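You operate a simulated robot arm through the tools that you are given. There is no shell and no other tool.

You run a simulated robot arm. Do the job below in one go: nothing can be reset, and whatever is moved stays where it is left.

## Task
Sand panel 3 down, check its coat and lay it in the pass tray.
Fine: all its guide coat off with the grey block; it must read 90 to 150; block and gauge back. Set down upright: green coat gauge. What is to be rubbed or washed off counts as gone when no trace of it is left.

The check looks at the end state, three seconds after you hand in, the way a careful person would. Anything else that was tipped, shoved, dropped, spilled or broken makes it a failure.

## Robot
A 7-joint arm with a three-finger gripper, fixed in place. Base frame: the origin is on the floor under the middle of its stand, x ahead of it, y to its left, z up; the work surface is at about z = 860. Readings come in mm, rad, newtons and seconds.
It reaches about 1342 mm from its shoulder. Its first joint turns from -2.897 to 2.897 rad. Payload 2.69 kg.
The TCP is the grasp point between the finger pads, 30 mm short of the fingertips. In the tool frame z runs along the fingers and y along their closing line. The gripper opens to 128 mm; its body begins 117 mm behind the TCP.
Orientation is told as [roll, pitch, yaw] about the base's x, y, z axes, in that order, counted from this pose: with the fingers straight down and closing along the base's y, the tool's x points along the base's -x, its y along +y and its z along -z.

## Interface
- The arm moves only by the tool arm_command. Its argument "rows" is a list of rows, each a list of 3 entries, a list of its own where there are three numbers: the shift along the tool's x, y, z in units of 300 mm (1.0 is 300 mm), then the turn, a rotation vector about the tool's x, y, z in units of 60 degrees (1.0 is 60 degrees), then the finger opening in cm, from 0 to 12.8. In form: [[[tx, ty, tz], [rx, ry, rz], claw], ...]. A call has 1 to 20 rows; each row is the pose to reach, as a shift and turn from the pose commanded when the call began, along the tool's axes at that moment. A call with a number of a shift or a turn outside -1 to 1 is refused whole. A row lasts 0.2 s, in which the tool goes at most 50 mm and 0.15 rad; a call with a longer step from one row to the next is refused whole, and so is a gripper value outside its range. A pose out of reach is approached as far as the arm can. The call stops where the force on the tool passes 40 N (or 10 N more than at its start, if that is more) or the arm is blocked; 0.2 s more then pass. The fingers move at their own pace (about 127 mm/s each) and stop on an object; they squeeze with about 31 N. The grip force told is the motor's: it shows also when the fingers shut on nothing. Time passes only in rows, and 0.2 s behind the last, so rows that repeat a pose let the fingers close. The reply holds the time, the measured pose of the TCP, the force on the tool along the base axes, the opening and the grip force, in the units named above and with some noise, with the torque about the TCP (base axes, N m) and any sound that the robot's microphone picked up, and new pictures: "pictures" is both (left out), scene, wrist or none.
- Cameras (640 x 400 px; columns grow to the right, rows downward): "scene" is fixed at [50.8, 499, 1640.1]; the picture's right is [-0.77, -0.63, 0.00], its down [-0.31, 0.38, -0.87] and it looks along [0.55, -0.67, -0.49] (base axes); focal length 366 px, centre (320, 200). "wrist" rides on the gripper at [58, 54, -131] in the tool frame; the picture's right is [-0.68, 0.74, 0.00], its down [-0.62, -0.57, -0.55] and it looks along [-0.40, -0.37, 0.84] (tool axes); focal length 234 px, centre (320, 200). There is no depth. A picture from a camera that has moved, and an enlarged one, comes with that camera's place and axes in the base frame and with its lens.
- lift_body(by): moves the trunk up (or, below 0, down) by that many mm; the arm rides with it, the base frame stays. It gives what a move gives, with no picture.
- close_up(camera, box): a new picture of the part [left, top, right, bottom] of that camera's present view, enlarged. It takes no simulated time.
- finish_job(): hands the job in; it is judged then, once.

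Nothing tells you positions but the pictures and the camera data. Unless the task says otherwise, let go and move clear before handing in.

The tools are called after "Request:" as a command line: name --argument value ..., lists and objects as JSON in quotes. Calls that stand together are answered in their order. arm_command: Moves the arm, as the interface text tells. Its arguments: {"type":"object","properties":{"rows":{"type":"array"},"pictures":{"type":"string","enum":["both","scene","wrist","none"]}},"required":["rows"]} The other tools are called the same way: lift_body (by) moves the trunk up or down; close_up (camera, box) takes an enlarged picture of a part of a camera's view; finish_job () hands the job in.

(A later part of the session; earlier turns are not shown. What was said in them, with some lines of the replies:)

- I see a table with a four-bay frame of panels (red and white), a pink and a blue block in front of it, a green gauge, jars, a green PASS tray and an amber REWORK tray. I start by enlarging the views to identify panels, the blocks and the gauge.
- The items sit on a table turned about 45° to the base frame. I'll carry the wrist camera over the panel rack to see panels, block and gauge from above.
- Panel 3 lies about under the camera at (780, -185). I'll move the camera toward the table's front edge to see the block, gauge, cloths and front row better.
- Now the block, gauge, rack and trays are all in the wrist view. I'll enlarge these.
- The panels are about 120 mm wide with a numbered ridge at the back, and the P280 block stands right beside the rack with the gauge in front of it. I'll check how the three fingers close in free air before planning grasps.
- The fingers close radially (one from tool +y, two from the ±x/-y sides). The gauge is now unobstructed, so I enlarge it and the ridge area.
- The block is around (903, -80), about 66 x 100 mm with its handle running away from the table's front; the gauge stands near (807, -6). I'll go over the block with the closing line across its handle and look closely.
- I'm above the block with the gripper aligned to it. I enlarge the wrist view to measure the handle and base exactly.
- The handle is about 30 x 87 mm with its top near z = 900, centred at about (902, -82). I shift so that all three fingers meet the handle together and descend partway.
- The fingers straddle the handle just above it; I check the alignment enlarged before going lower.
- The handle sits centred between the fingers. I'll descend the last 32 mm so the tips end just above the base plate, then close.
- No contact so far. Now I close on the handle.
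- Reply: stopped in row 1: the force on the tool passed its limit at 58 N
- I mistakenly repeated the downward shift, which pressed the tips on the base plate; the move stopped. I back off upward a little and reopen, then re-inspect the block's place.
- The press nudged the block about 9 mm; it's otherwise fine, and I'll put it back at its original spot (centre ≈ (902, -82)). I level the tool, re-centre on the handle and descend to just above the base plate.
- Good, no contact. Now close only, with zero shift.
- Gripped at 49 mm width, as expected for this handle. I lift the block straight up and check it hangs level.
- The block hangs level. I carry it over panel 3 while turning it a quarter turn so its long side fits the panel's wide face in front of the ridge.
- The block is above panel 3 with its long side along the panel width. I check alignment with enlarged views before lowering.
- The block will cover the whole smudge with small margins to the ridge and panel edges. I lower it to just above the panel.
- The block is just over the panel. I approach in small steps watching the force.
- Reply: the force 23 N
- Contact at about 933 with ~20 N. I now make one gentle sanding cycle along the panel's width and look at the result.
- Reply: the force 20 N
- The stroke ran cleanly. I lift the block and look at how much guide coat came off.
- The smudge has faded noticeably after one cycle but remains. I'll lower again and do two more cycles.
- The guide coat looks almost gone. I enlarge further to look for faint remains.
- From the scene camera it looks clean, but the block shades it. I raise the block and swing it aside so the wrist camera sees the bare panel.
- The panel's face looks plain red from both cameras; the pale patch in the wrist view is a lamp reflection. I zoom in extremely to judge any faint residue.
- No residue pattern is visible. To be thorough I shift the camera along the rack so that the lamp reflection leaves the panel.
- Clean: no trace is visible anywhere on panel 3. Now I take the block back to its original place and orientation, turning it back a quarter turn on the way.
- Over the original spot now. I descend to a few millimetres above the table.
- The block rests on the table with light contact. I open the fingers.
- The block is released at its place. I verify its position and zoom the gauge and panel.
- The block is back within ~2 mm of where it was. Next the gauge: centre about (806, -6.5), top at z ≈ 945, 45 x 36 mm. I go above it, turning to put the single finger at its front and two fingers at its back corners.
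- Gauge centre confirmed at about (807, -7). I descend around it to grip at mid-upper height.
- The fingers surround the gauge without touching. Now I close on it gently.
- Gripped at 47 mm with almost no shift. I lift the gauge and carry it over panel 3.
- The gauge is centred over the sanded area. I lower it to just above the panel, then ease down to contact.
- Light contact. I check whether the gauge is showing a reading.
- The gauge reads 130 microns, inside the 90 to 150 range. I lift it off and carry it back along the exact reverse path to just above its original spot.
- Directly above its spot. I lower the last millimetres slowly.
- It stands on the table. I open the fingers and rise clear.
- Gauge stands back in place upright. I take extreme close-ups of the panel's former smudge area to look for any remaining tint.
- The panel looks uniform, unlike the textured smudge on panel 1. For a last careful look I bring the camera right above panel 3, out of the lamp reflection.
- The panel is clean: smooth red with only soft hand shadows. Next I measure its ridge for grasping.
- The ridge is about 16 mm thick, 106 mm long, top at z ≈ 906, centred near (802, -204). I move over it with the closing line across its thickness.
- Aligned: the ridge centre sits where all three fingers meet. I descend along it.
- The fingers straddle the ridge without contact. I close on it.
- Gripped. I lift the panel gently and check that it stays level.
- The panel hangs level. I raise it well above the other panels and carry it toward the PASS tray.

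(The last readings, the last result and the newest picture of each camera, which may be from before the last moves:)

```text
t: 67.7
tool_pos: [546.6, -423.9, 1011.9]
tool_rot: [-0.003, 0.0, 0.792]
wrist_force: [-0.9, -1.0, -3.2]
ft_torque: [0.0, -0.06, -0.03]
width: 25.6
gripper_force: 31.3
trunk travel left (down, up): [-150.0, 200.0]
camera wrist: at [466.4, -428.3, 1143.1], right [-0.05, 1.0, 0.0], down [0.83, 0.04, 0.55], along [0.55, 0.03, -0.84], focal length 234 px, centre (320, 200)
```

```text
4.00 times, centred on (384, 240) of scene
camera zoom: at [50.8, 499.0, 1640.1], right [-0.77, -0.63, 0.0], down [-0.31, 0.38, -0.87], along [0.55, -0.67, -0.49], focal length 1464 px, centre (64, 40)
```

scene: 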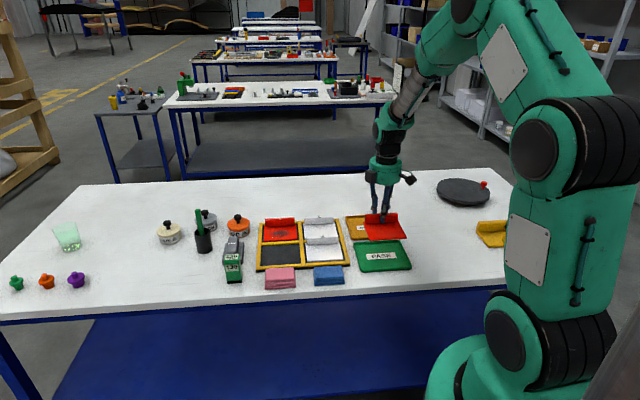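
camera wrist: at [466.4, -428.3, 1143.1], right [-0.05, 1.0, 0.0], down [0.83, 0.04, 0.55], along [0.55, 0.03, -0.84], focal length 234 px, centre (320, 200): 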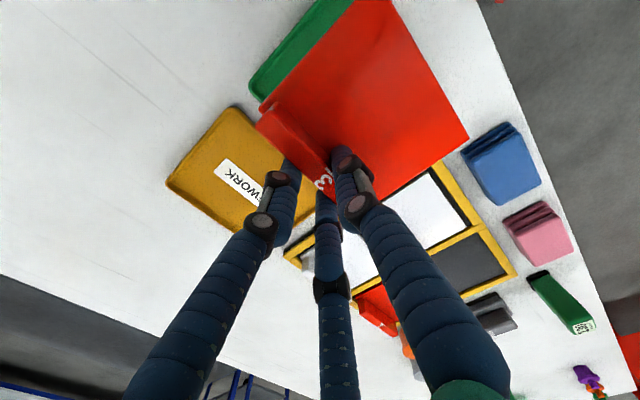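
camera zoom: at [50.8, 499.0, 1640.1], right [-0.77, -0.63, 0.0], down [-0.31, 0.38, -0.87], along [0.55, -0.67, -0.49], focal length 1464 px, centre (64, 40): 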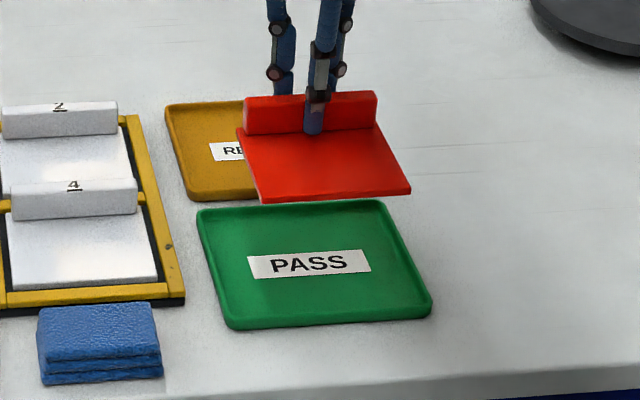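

The panel's centre lines up with the tray's centre in plan (about (510, -392)), with roughly 25 mm and 15 mm margins. I lower it to just above the tray.

Request:
arm_command --rows '[[[0, 0, 0.08], [0, 0, 0], 1.8], [[0, 0, 0.16], [0, 0, 0], 1.8], [[0, 0, 0.23], [0, 0, 0], 1.8], [[0, 0, 0.28], [0, 0, 0], 1.8], [[0, 0, 0.28], [0, 0, 0], 1.8]]' --pictures "both"

Request:
close_up --camera "wrist" --box '[200, 0, 480, 175]'

Request:
close_up --camera "scene" --box '[340, 205, 436, 280]'

```text
t: 68.9
tool_pos: [545.6, -422.1, 928.9]
tool_rot: [-0.001, 0.0, 0.793]
wrist_force: [-0.2, 0.5, -1.7]
ft_torque: [-0.04, -0.06, 0.0]
width: 25.2
gripper_force: 30.7
trunk travel left (down, up): [-150.0, 200.0]
camera wrist: at [466.6, -427.3, 1060.5], right [-0.05, 1.0, 0.0], down [0.83, 0.04, 0.55], along [0.55, 0.03, -0.84], focal length 234 px, centre (320, 200)
```

scene: 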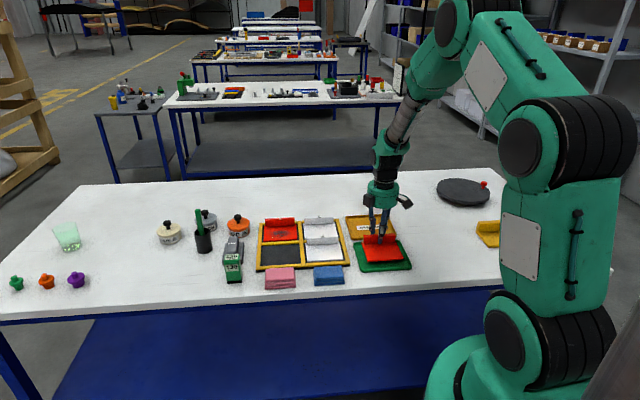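
wrist: 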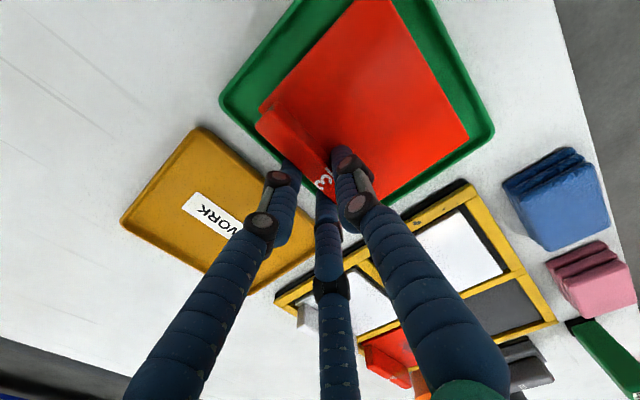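

```text
2.29 times, centred on (340, 88) of wrist
camera zoom: at [466.6, -427.3, 1060.5], right [-0.05, 1.0, 0.0], down [0.83, 0.04, 0.55], along [0.55, 0.03, -0.84], focal length 535 px, centre (274, 457)
```

zoom: 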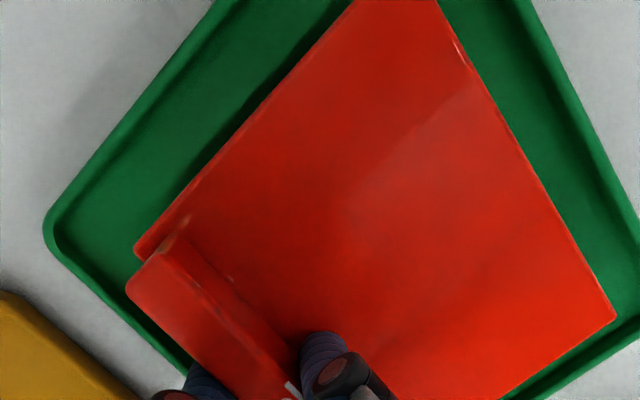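

```text
5.33 times, centred on (388, 242) of scene
camera zoom: at [50.8, 499.0, 1640.1], right [-0.77, -0.63, 0.0], down [-0.31, 0.38, -0.87], along [0.55, -0.67, -0.49], focal length 1953 px, centre (-43, -27)
```

zoom: 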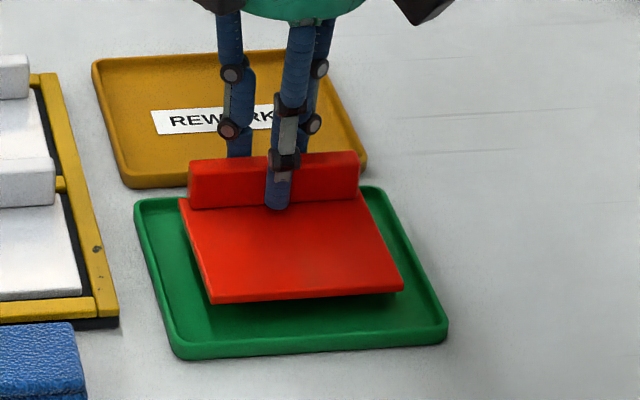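

Well centred in the tray in both directions. I ease the panel down to contact.

Request:
arm_command --rows '[[[0, 0, 0.01], [0, 0, 0], 1.8], [[0, 0, 0.02], [0, 0, 0], 1.8], [[0, 0, 0.03], [0, 0, 0], 1.8]]' --pictures "none"

Request:
arm_command --rows '[[[0, 0, 0.005], [0, 0, 0], 1.8], [[0, 0, 0.01], [0, 0, 0], 1.8]]' --pictures "none"

```text
t: 69.7
tool_pos: [545.3, -423.3, 919.7]
tool_rot: [0.0, 0.0, 0.794]
wrist_force: [-0.5, 0.3, -2.5]
ft_torque: [-0.1, -0.07, 0.01]
width: 25.3
gripper_force: 31.0
trunk travel left (down, up): [-150.0, 200.0]
```

```text
t: 70.3
tool_pos: [543.6, -423.4, 917.3]
tool_rot: [0.0, -0.001, 0.793]
wrist_force: [-0.2, -0.4, -2.7]
ft_torque: [-0.03, -0.07, 0.02]
width: 25.3
gripper_force: 30.7
trunk travel left (down, up): [-150.0, 200.0]
```

Request:
arm_command --rows '[[[0, 0, 0.004], [0, 0, 0], 1.8], [[0, 0, 0.008], [0, 0, 0], 1.8]]' --pictures "none"

Request:
arm_command --rows '[[[0, 0, 0.003], [0, 0, 0], 1.8], [[0, 0, 0.006], [0, 0, 0], 1.8]]' --pictures "none"

```text
t: 70.9
tool_pos: [544.6, -423.2, 915.2]
tool_rot: [-0.001, 0.001, 0.792]
wrist_force: [0.3, -0.3, -2.2]
ft_torque: [-0.03, -0.06, 0.01]
width: 25.2
gripper_force: 31.2
trunk travel left (down, up): [-150.0, 200.0]
```

```text
t: 71.5
tool_pos: [544.6, -423.1, 913.1]
tool_rot: [-0.002, 0.001, 0.793]
wrist_force: [-0.4, 0.4, -1.9]
ft_torque: [-0.07, -0.06, 0.0]
width: 25.3
gripper_force: 31.5
trunk travel left (down, up): [-150.0, 200.0]
```

Request:
arm_command --rows '[[[0, 0, 0.003], [0, 0, 0], 1.8], [[0, 0, 0.006], [0, 0, 0], 1.8]]' --pictures "none"

Request:
close_up --camera "scene" --box '[340, 205, 436, 280]'

```text
t: 72.1
tool_pos: [545.3, -422.4, 911.8]
tool_rot: [-0.001, 0.001, 0.791]
wrist_force: [0.5, -0.6, -3.0]
ft_torque: [-0.01, -0.05, -0.01]
width: 25.5
gripper_force: 31.5
trunk travel left (down, up): [-150.0, 200.0]
```

```text
5.33 times, centred on (388, 242) of scene
camera zoom: at [50.8, 499.0, 1640.1], right [-0.77, -0.63, 0.0], down [-0.31, 0.38, -0.87], along [0.55, -0.67, -0.49], focal length 1953 px, centre (-43, -27)
```

zoom: 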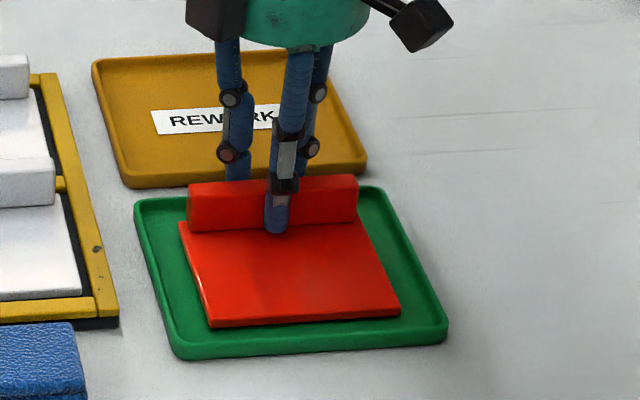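

Request:
arm_command --rows '[[[0, 0, 0.003], [0, 0, 0], 1.8], [[0, 0, 0.006], [0, 0, 0], 1.8]]' --pictures "none"

Request:
arm_command --rows '[[[0, 0, 0.003], [0, 0, 0], 1.8], [[0, 0, 0.003], [0, 0, 0], 1.8]]' --pictures "none"

```text
t: 72.7
tool_pos: [545.0, -423.6, 909.7]
tool_rot: [-0.001, -0.001, 0.792]
wrist_force: [0.4, 0.1, -3.2]
ft_torque: [-0.04, -0.09, 0.01]
width: 25.4
gripper_force: 31.0
trunk travel left (down, up): [-150.0, 200.0]
```

```text
t: 73.3
tool_pos: [545.7, -422.9, 908.6]
tool_rot: [-0.002, 0.001, 0.792]
wrist_force: [0.0, -0.9, 0.3]
ft_torque: [0.13, 0.16, 0.01]
width: 25.2
gripper_force: 31.1
trunk travel left (down, up): [-150.0, 200.0]
```

Contact has started. One more small step to seat it fully.

Request:
arm_command --rows '[[[0, 0, 0.002], [0, 0, 0], 1.8], [[0, 0, 0.002], [0, 0, 0], 1.8]]' --pictures "both"

Request:
close_up --camera "scene" --box '[340, 205, 436, 280]'

Request:
close_up --camera "wrist" --box '[200, 0, 480, 175]'

```text
t: 73.9
tool_pos: [545.1, -422.0, 907.8]
tool_rot: [-0.001, -0.001, 0.791]
wrist_force: [1.4, 3.5, 7.0]
ft_torque: [0.21, 0.12, 0.0]
width: 25.3
gripper_force: 31.3
trunk travel left (down, up): [-150.0, 200.0]
camera wrist: at [465.9, -427.2, 1039.5], right [-0.05, 1.0, 0.0], down [0.83, 0.04, 0.55], along [0.55, 0.03, -0.84], focal length 234 px, centre (320, 200)
```

scene: 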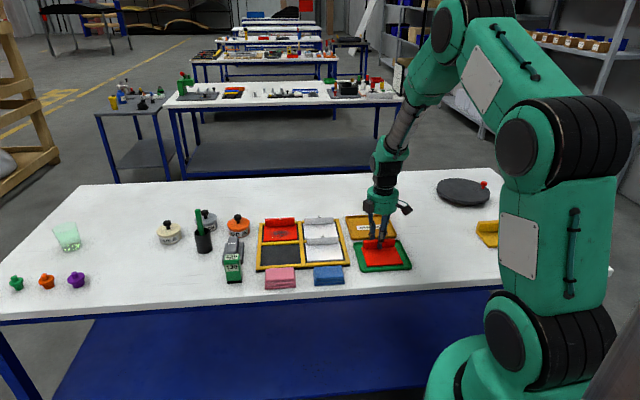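
wrist: 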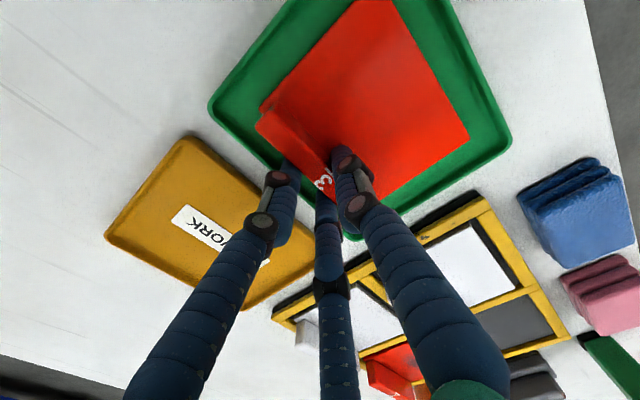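

```text
5.33 times, centred on (388, 242) of scene
camera zoom: at [50.8, 499.0, 1640.1], right [-0.77, -0.63, 0.0], down [-0.31, 0.38, -0.87], along [0.55, -0.67, -0.49], focal length 1953 px, centre (-43, -27)
```

zoom: 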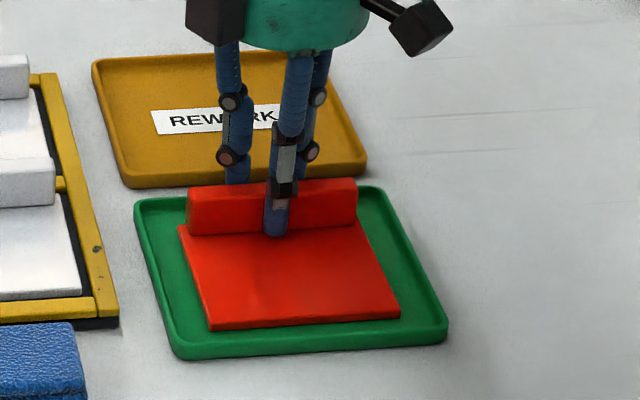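

```text
2.29 times, centred on (340, 88) of wrist
camera zoom: at [465.9, -427.2, 1039.5], right [-0.05, 1.0, 0.0], down [0.83, 0.04, 0.55], along [0.55, 0.03, -0.84], focal length 535 px, centre (274, 457)
```

zoom: 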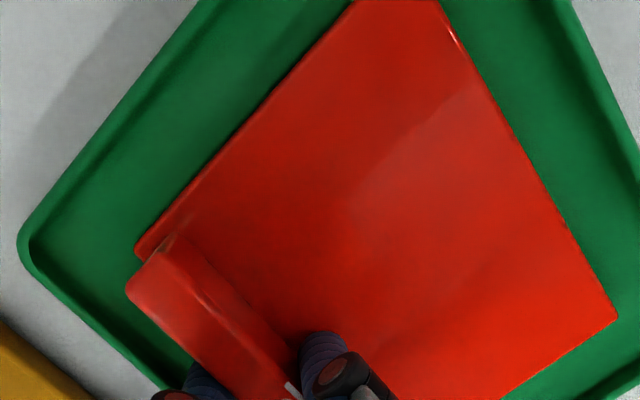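

The panel lies flat in the PASS tray. I release moderately and rise straight up.

Request:
arm_command --rows '[[[0, 0, 0], [0, 0, 0], 3.2], [[0, 0, 0], [0, 0, 0], 4], [[0, 0, 0], [0, 0, 0], 5], [[0, 0, 0], [0, 0, 0], 5]]' --pictures "none"

Request:
arm_command --rows '[[[0, 0, -0.03], [0, 0, 0], 5], [[0, 0, -0.1], [0, 0, 0], 5], [[0, 0, -0.2], [0, 0, 0], 5], [[0, 0, -0.34], [0, 0, 0], 5], [[0, 0, -0.48], [0, 0, 0], 5], [[0, 0, -0.6], [0, 0, 0], 5], [[0, 0, -0.6], [0, 0, 0], 5]]' --pictures "both"

Request:
close_up --camera "scene" --box '[340, 205, 436, 280]'

Request:
close_up --camera "wrist" --box '[220, 20, 440, 158]'

```text
t: 74.9
tool_pos: [545.5, -423.2, 907.1]
tool_rot: [-0.002, 0.001, 0.793]
wrist_force: [0.4, 0.1, 0.7]
ft_torque: [0.01, -0.01, 0.01]
width: 50.2
gripper_force: 0.2
trunk travel left (down, up): [-150.0, 200.0]
```

```text
t: 76.5
tool_pos: [545.9, -422.7, 1088.0]
tool_rot: [0.0, 0.001, 0.793]
wrist_force: [-0.8, 0.4, 0.4]
ft_torque: [-0.03, -0.04, -0.04]
width: 50.0
gripper_force: 0.0
trunk travel left (down, up): [-150.0, 200.0]
camera wrist: at [466.2, -427.7, 1219.8], right [-0.05, 1.0, 0.0], down [0.83, 0.04, 0.55], along [0.55, 0.03, -0.84], focal length 234 px, centre (320, 200)
```

scene: 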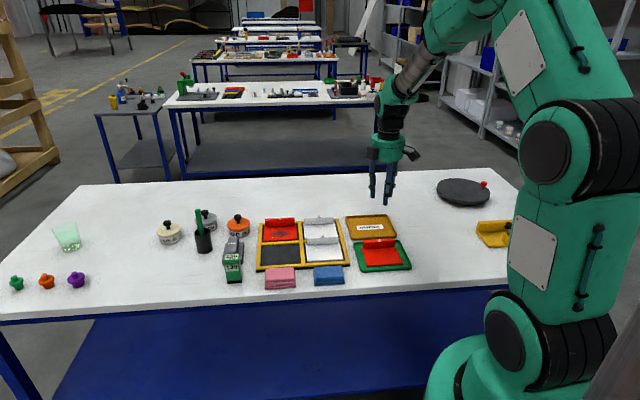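
wrist: 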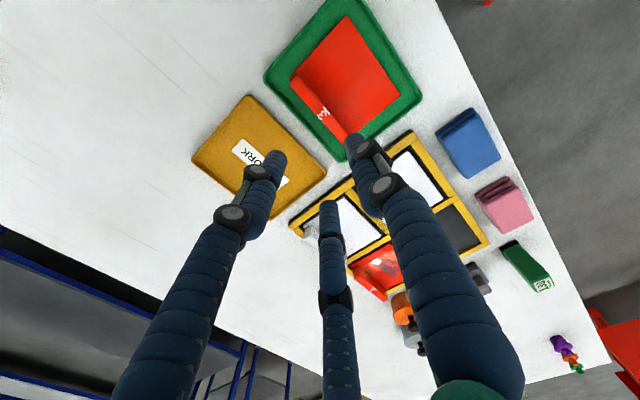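

```text
5.33 times, centred on (388, 242) of scene
camera zoom: at [50.8, 499.0, 1640.1], right [-0.77, -0.63, 0.0], down [-0.31, 0.38, -0.87], along [0.55, -0.67, -0.49], focal length 1953 px, centre (-43, -27)
```

zoom: 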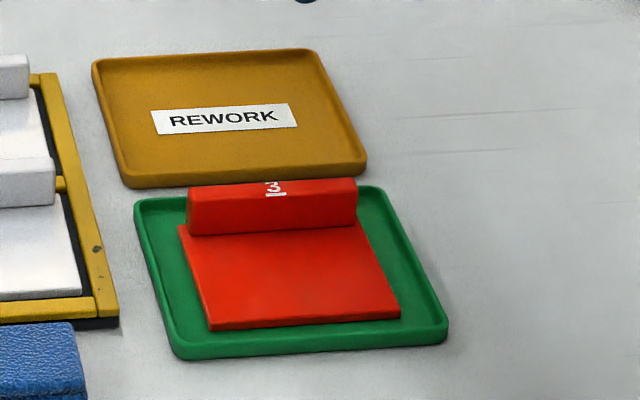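

```text
2.90 times, centred on (330, 89) of wrist
camera zoom: at [466.2, -427.7, 1219.8], right [-0.05, 1.0, 0.0], down [0.83, 0.04, 0.55], along [0.55, 0.03, -0.84], focal length 679 px, centre (291, 522)
```

zoom: 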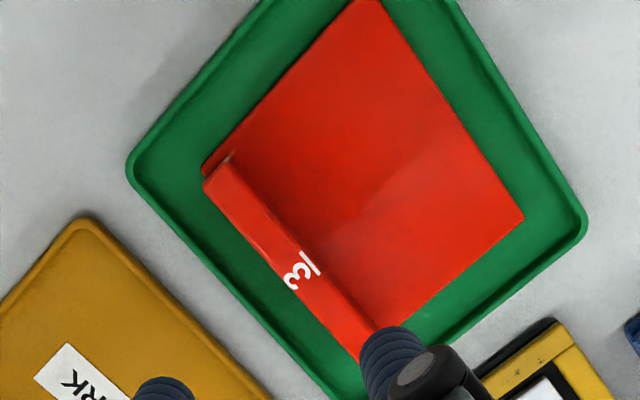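

Panel 3 lies centred and flat in the PASS tray. Last checks: the panel face in the new light, plus the block, gauge and the rest of the bench.

Request:
close_up --camera "scene" --box '[362, 235, 402, 260]'

Request:
close_up --camera "wrist" --box '[290, 20, 402, 90]'

Request:
close_up --camera "scene" --box '[140, 190, 300, 290]'

Request:
close_up --camera "scene" --box '[220, 190, 420, 310]'

```text
16.00 times, centred on (382, 248) of scene
camera zoom: at [50.8, 499.0, 1640.1], right [-0.77, -0.63, 0.0], down [-0.31, 0.38, -0.87], along [0.55, -0.67, -0.49], focal length 5858 px, centre (-672, -560)
```

zoom: 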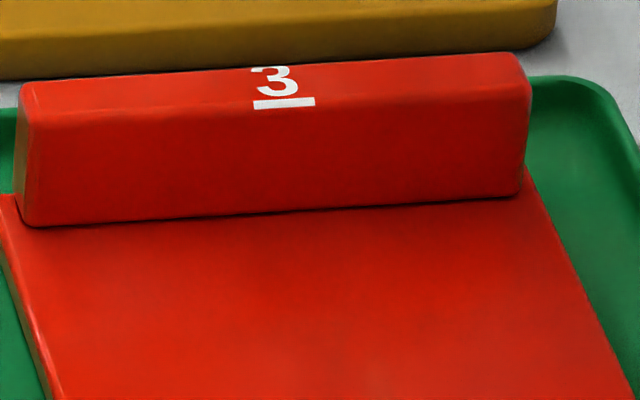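

```text
5.71 times, centred on (346, 55) of wrist
camera zoom: at [466.2, -427.7, 1219.8], right [-0.05, 1.0, 0.0], down [0.83, 0.04, 0.55], along [0.55, 0.03, -0.84], focal length 1338 px, centre (171, 1029)
```

zoom: 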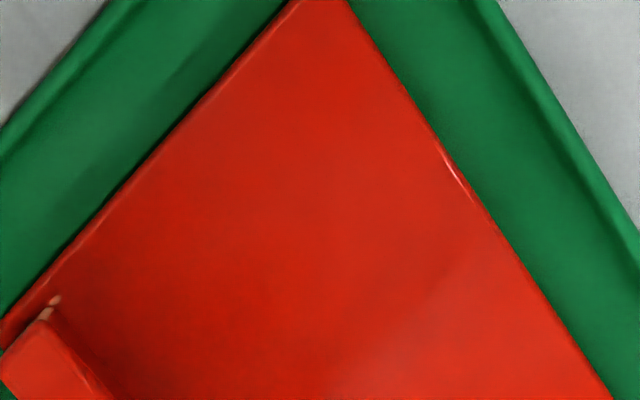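

```text
4.00 times, centred on (220, 240) of scene
camera zoom: at [50.8, 499.0, 1640.1], right [-0.77, -0.63, 0.0], down [-0.31, 0.38, -0.87], along [0.55, -0.67, -0.49], focal length 1464 px, centre (720, 40)
```

zoom: 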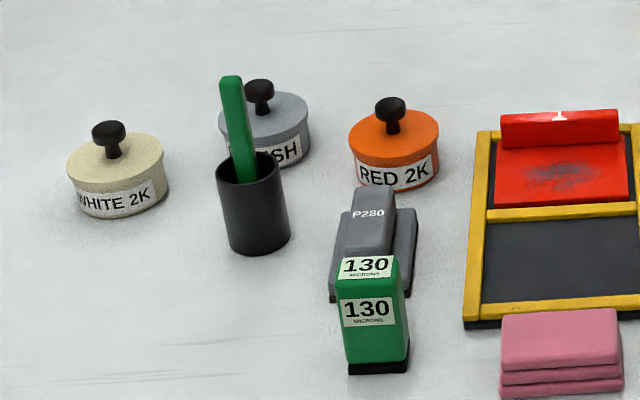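

```text
3.20 times, centred on (320, 250) of scene
camera zoom: at [50.8, 499.0, 1640.1], right [-0.77, -0.63, 0.0], down [-0.31, 0.38, -0.87], along [0.55, -0.67, -0.49], focal length 1172 px, centre (320, 40)
```

zoom: 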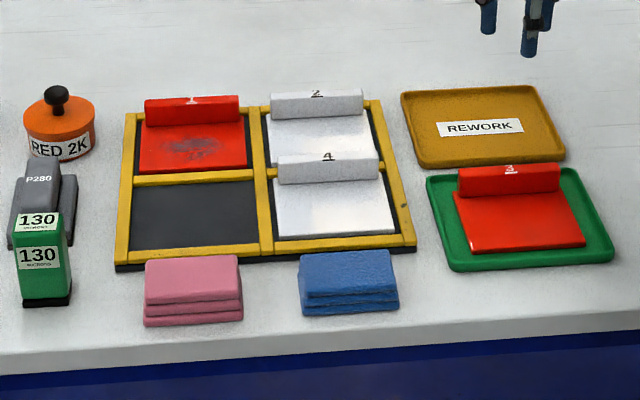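

Panel 3's face is clean. It read 130 microns and lies flat in the PASS tray. The P280 block and the upright gauge are back in their places, nothing else was disturbed, and the arm is clear, so I hand in.

Request:
finish_job

```text
The job is handed in.
```

Panel 3 is sanded clean, reads 130 microns (inside 90 to 150) and lies flat in the PASS tray. I handed the job in and do not have the verdict yet.

- **Sanding:** three short cycles with the grey P280 block took off all the guide coat I could see. I checked the face up close from several angles and in the tray, and saw only plain red.
- **Block:** while first gripping it I pressed down by mistake and it slid about 9 mm. I set it back within about 2 mm of its starting spot.
- **Gauge:** it stands upright back in its place and still shows 130.
- **Rest of the bench:** nothing else looks moved in the last pictures, and the open gripper is raised clear of the table.
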